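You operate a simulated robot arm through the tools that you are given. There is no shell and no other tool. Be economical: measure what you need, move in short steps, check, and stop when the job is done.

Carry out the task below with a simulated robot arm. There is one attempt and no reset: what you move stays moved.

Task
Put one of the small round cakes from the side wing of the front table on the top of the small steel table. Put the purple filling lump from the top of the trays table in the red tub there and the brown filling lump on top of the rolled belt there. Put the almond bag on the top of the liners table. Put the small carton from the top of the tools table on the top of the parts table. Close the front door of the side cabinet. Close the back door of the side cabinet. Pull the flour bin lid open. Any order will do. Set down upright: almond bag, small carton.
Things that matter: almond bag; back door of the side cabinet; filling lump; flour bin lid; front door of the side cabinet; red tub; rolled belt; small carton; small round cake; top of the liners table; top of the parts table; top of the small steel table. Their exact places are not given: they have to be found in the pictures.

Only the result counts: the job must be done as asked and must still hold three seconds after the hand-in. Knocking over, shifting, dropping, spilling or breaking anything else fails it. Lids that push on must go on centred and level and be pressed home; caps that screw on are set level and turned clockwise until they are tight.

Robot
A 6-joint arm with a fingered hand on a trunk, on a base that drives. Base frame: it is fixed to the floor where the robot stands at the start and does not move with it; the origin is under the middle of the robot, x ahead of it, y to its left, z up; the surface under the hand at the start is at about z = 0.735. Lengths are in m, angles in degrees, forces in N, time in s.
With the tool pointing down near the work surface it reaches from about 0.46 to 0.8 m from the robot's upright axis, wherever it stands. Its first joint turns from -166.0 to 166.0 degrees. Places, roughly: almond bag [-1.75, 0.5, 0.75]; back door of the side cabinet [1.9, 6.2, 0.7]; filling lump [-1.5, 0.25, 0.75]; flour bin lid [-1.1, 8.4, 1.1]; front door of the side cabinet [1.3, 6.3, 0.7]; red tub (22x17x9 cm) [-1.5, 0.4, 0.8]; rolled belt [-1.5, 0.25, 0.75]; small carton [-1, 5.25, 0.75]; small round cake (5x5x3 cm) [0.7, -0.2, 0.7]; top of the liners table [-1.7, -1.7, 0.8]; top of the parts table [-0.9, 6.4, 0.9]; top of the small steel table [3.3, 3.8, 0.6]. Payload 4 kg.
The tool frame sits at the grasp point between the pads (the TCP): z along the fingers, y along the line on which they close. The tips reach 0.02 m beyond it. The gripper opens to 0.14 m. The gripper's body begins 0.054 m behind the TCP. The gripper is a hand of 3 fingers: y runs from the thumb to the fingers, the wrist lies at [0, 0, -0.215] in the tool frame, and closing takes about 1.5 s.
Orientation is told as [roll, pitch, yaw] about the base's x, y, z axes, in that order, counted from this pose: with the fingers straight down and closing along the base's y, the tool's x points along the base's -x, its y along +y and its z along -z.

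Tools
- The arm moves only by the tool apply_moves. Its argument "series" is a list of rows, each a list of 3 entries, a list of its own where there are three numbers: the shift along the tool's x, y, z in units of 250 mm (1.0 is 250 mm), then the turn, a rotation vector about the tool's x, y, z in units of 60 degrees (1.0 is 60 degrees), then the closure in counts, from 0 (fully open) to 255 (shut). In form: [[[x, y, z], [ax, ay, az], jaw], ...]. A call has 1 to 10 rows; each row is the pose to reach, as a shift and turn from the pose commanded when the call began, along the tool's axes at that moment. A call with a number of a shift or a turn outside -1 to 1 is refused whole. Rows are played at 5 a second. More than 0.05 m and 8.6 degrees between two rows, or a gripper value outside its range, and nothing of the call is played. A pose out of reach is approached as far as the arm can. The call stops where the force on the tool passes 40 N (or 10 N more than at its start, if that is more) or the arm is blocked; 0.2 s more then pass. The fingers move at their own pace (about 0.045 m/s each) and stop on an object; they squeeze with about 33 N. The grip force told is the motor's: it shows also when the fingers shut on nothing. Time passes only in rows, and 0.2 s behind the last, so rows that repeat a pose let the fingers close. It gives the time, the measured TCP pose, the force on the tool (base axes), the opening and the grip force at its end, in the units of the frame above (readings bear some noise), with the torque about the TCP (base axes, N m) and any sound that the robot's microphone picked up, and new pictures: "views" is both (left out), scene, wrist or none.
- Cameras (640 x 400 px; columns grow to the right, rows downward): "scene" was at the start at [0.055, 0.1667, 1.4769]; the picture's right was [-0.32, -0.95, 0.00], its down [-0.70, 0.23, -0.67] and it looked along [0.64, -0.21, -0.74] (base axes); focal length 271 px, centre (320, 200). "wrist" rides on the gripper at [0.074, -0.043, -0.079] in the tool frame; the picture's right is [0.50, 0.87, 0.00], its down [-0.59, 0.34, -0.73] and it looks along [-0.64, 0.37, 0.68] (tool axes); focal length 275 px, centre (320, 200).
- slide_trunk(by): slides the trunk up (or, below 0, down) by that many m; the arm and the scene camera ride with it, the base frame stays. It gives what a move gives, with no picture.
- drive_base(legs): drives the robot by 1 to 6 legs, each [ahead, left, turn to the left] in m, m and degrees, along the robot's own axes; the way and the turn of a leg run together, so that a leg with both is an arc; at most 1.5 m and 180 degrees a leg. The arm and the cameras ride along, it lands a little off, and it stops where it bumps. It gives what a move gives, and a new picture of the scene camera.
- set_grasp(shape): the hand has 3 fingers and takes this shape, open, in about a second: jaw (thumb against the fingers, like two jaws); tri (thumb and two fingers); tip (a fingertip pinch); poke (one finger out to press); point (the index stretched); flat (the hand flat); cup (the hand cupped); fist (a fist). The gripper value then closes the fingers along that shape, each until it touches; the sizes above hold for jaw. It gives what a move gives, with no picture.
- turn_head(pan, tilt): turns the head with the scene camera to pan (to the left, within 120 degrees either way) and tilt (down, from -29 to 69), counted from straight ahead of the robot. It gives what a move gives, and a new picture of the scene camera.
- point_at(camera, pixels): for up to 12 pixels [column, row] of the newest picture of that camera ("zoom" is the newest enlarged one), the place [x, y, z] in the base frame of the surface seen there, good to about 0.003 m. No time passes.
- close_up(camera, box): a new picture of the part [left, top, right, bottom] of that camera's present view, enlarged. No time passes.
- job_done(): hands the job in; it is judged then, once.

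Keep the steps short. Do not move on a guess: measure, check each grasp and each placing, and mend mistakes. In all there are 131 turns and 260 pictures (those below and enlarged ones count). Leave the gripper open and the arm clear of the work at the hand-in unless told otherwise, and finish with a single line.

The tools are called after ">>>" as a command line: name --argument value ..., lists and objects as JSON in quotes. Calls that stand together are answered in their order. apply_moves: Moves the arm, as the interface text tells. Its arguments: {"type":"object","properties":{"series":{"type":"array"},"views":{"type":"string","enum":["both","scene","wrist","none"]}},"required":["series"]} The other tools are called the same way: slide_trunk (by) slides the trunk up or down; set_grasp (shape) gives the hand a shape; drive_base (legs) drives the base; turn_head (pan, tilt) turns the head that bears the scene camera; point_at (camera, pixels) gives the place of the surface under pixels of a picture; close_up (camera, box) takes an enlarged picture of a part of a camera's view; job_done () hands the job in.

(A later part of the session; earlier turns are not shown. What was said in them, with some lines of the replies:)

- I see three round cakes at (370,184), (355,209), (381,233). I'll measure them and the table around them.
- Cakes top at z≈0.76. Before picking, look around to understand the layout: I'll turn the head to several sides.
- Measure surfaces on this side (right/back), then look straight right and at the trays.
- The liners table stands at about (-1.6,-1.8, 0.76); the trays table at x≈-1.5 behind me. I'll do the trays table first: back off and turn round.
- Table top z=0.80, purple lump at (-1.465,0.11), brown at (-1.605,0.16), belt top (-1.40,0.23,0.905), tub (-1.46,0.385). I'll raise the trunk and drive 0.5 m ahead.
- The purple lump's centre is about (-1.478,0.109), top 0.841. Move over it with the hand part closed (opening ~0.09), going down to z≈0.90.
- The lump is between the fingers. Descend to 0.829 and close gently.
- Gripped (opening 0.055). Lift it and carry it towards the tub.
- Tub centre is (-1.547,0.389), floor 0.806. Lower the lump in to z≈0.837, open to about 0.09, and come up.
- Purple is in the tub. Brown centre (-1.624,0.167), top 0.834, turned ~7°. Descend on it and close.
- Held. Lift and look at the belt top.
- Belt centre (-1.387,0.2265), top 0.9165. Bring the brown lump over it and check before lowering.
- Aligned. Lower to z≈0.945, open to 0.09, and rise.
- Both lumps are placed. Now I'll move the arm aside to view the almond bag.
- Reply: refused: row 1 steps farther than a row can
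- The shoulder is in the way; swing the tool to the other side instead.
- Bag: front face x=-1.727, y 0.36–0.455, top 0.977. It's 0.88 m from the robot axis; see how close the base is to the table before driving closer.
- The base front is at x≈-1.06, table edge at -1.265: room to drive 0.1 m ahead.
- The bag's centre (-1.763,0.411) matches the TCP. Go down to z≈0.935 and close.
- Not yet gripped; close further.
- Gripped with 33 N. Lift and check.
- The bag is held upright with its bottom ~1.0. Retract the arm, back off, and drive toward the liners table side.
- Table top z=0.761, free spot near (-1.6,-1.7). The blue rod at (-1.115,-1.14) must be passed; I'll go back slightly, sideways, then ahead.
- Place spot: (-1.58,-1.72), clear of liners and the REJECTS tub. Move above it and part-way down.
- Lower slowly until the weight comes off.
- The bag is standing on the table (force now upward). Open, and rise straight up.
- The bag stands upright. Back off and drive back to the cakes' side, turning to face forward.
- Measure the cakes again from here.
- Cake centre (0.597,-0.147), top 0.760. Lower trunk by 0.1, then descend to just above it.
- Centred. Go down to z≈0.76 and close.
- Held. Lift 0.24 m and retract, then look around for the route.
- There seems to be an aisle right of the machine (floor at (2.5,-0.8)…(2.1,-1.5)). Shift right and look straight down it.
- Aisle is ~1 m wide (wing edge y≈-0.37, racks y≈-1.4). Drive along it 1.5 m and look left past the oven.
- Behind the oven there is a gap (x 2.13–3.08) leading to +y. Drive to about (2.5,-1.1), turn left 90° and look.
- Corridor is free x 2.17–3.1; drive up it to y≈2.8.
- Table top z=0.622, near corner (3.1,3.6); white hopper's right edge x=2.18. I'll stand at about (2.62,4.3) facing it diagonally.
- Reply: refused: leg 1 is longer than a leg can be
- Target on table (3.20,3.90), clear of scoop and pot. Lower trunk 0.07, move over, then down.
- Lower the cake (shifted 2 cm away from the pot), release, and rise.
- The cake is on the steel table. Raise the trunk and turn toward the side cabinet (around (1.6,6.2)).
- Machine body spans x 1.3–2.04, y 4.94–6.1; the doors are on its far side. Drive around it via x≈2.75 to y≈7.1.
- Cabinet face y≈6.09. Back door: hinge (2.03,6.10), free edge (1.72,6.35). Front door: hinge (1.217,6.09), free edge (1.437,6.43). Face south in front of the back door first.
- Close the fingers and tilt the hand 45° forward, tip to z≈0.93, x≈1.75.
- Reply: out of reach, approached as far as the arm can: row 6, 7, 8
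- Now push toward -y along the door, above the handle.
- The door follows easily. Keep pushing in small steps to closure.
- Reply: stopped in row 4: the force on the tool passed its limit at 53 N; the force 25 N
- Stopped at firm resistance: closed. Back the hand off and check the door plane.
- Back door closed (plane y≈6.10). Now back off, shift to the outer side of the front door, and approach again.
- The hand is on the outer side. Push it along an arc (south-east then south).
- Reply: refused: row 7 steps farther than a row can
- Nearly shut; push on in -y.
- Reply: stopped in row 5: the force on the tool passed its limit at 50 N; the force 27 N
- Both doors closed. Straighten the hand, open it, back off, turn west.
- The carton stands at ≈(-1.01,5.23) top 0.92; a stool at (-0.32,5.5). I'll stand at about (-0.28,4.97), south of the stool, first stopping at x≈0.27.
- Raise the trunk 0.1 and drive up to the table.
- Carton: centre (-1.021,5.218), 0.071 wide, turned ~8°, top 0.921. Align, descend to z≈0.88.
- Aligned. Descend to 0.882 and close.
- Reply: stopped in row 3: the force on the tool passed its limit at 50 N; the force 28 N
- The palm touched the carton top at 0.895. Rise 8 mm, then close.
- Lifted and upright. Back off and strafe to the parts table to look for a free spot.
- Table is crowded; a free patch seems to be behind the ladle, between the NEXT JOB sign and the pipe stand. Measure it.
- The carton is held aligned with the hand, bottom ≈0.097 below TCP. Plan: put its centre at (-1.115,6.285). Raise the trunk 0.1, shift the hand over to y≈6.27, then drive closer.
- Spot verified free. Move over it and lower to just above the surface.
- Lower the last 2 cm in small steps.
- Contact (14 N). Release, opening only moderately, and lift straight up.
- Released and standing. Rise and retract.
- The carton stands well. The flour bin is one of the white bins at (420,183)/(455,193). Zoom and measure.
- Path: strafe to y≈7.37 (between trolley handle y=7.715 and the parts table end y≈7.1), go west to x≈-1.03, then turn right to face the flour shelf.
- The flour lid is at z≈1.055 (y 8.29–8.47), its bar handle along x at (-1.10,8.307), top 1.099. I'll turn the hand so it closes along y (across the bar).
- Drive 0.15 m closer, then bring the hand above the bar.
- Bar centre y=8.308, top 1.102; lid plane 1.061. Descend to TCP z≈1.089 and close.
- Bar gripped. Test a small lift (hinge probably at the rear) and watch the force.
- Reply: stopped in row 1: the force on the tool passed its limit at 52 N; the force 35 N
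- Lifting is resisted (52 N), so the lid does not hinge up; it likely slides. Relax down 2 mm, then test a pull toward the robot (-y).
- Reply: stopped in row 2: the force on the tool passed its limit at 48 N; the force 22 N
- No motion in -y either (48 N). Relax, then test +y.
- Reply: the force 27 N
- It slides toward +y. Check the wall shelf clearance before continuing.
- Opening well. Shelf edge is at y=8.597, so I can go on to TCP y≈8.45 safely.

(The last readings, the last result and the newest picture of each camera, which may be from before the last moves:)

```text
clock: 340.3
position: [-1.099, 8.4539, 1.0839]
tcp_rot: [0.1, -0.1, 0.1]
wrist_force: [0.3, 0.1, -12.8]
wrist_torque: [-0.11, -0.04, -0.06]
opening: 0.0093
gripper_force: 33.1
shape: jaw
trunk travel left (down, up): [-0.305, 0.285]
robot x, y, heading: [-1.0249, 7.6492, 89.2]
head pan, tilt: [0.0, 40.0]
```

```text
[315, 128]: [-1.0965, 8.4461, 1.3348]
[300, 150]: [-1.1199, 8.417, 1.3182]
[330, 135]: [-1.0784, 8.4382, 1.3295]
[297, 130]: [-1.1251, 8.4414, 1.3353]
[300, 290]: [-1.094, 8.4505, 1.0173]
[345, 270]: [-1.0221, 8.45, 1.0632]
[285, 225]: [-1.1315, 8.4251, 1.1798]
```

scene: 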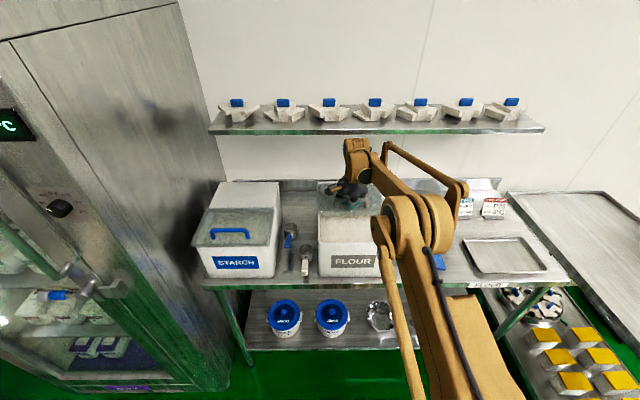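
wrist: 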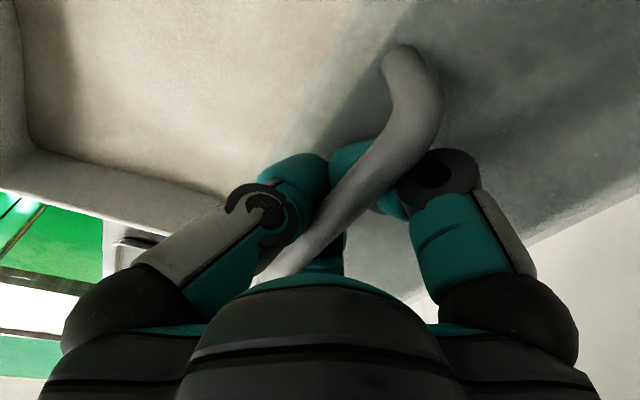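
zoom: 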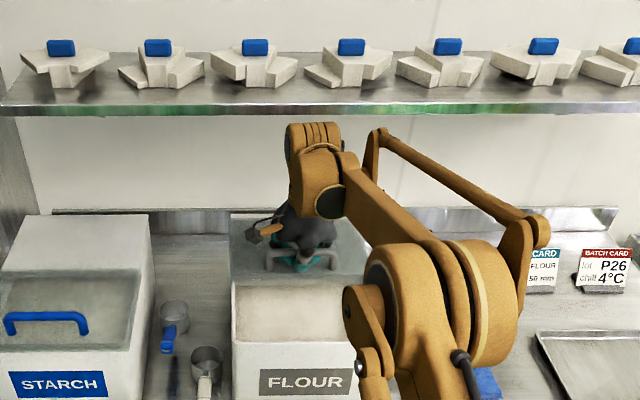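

About 8 cm left before the shelf; push another 4 cm or until it stops.

>>> apply_moves --series '[[[0, 0.05, 0], [0, 0, 0], 255], [[0, 0.1, 0], [0, 0, 0], 255], [[0, 0.15, 0], [0, 0, 0], 255]]' --views "none"

>>> close_up --camera "scene" --box '[280, 80, 440, 270]'

```text
clock: 340.9
position: [-1.0979, 8.4681, 1.0857]
tcp_rot: [-0.3, 0.0, 0.2]
wrist_force: [1.4, -19.4, -14.2]
wrist_torque: [0.1, 0.01, 0.01]
opening: 0.0101
gripper_force: 33.3
shape: jaw
out of reach, approached as far as the arm can: row 2
trunk travel left (down, up): [-0.305, 0.285]
robot x, y, heading: [-1.0314, 7.654, 89.4]
head pan, tilt: [0.0, 40.0]
stopped in row 2: the force on the tool passed its limit at 44 N (the readings are from after the stop); the commanded pose is now the measured one
```

```text
2.11 times, centred on (360, 175) of scene
```

zoom: 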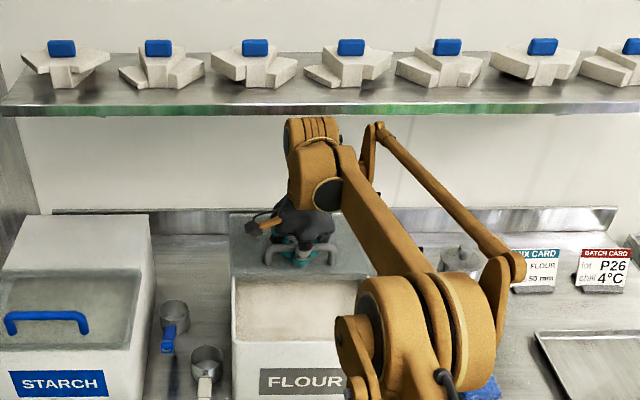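

It hit its end stop (≈0.158 m of travel): fully open. Release the bar and rise.

>>> apply_moves --series '[[[0, -0.006, 0.006], [0, 0, 0], 255], [[0, -0.006, 0.006], [0, 0, 0], 190], [[0, -0.006, 0.006], [0, 0, 0], 150], [[0, -0.006, 0.006], [0, 0, 0], 140], [[0, -0.006, 0.006], [0, 0, 0], 140], [[0, -0.006, 0.006], [0, 0, 0], 140]]' --views "wrist"

>>> apply_moves --series '[[[0, 0, -0.1], [0, 0, 0], 140], [[0, 0, -0.25], [0, 0, 0], 140], [[0, 0, -0.35], [0, 0, 0], 140], [[0, -0.15, -0.35], [0, 0, 0], 140], [[0, -0.33, -0.35], [0, 0, 0], 140], [[0, -0.5, -0.35], [0, 0, 0], 100], [[0, -0.68, -0.35], [0, 0, 0], 50], [[0, -0.86, -0.35], [0, 0, 0], 0], [[0, -1, -0.35], [0, 0, 0], 0]]'

>>> close_up --camera "scene" --box '[200, 80, 440, 290]'

```text
clock: 342.3
position: [-1.0982, 8.4689, 1.0847]
tcp_rot: [-0.1, 0.0, 0.2]
wrist_force: [0.1, -0.7, -0.5]
wrist_torque: [-0.01, 0.02, 0.01]
opening: 0.0629
gripper_force: 0.0
shape: jaw
trunk travel left (down, up): [-0.305, 0.285]
robot x, y, heading: [-1.0285, 7.6478, 89.4]
head pan, tilt: [0.0, 40.0]
```

wrist: 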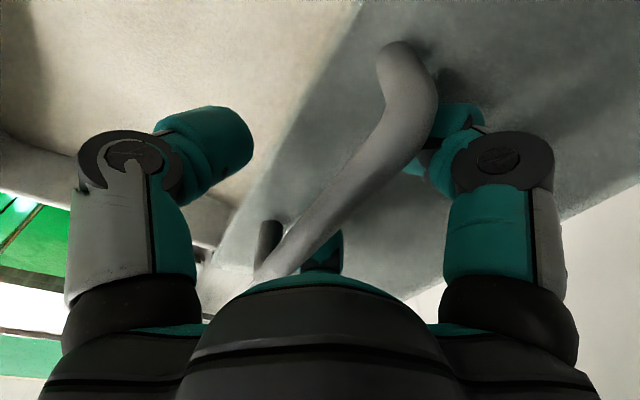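

```text
clock: 344.3
position: [-1.0981, 8.2183, 1.1728]
tcp_rot: [-0.1, 0.1, 0.2]
wrist_force: [0.0, 0.3, -0.3]
wrist_torque: [-0.01, 0.03, -0.02]
opening: 0.1397
gripper_force: 0.1
shape: jaw
trunk travel left (down, up): [-0.305, 0.285]
robot x, y, heading: [-1.0309, 7.6486, 89.3]
head pan, tilt: [0.0, 40.0]
```

scene: 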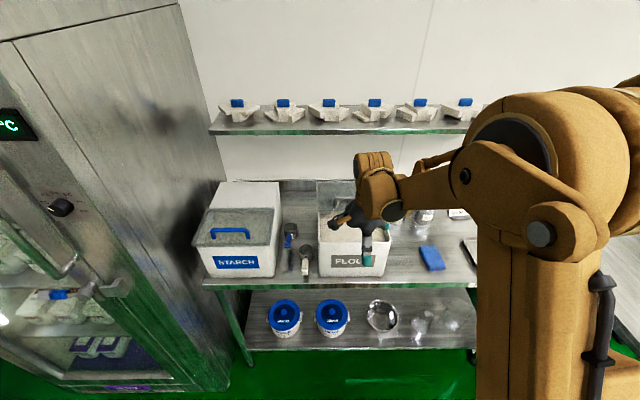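
wrist: 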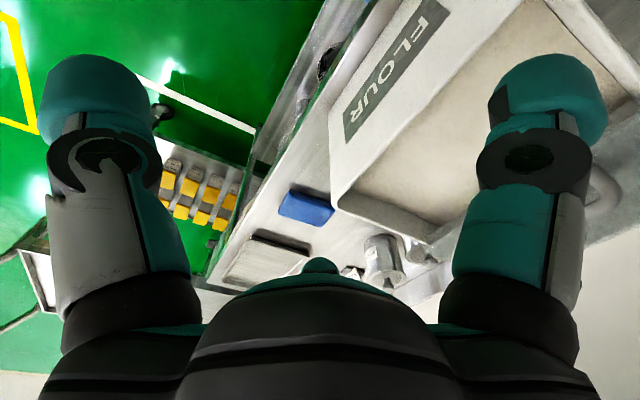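

```text
1.90 times, centred on (320, 185) of scene
```

zoom: 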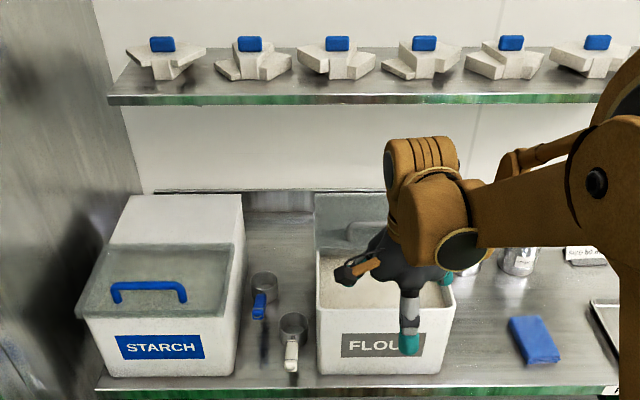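

The lid is slid back and the flour is exposed. Back off a little so that the arm is clear.

>>> drive_base --legs '[[-0.15, 0, 0]]'

>>> close_up --camera "scene" --box '[280, 130, 440, 260]'

```text
clock: 345.6
position: [-1.1006, 8.0685, 1.1719]
tcp_rot: [0.0, -0.1, 0.3]
wrist_force: [0.4, -0.3, -0.7]
wrist_torque: [0.06, 0.01, -0.04]
opening: 0.1398
gripper_force: 0.1
shape: jaw
trunk travel left (down, up): [-0.305, 0.285]
robot x, y, heading: [-1.0325, 7.5002, 89.7]
head pan, tilt: [0.0, 40.0]
```

scene: 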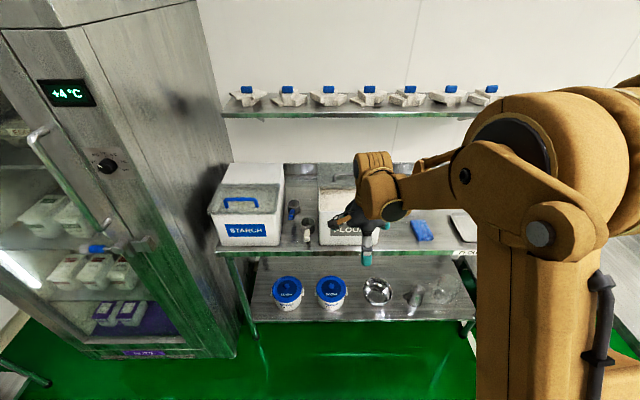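

```text
3.08 times, centred on (360, 195) of scene
```

zoom: 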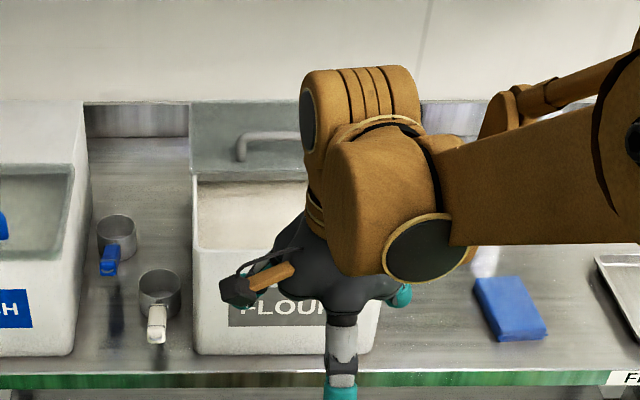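

All the tasks are done, the hand is open and the arm is clear; hand in.

>>> job_done

```text
The job is handed in.
```

The job is handed in: I did all eight tasks and checked each one in the pictures as I went, and the result of the judging isn't known to me.
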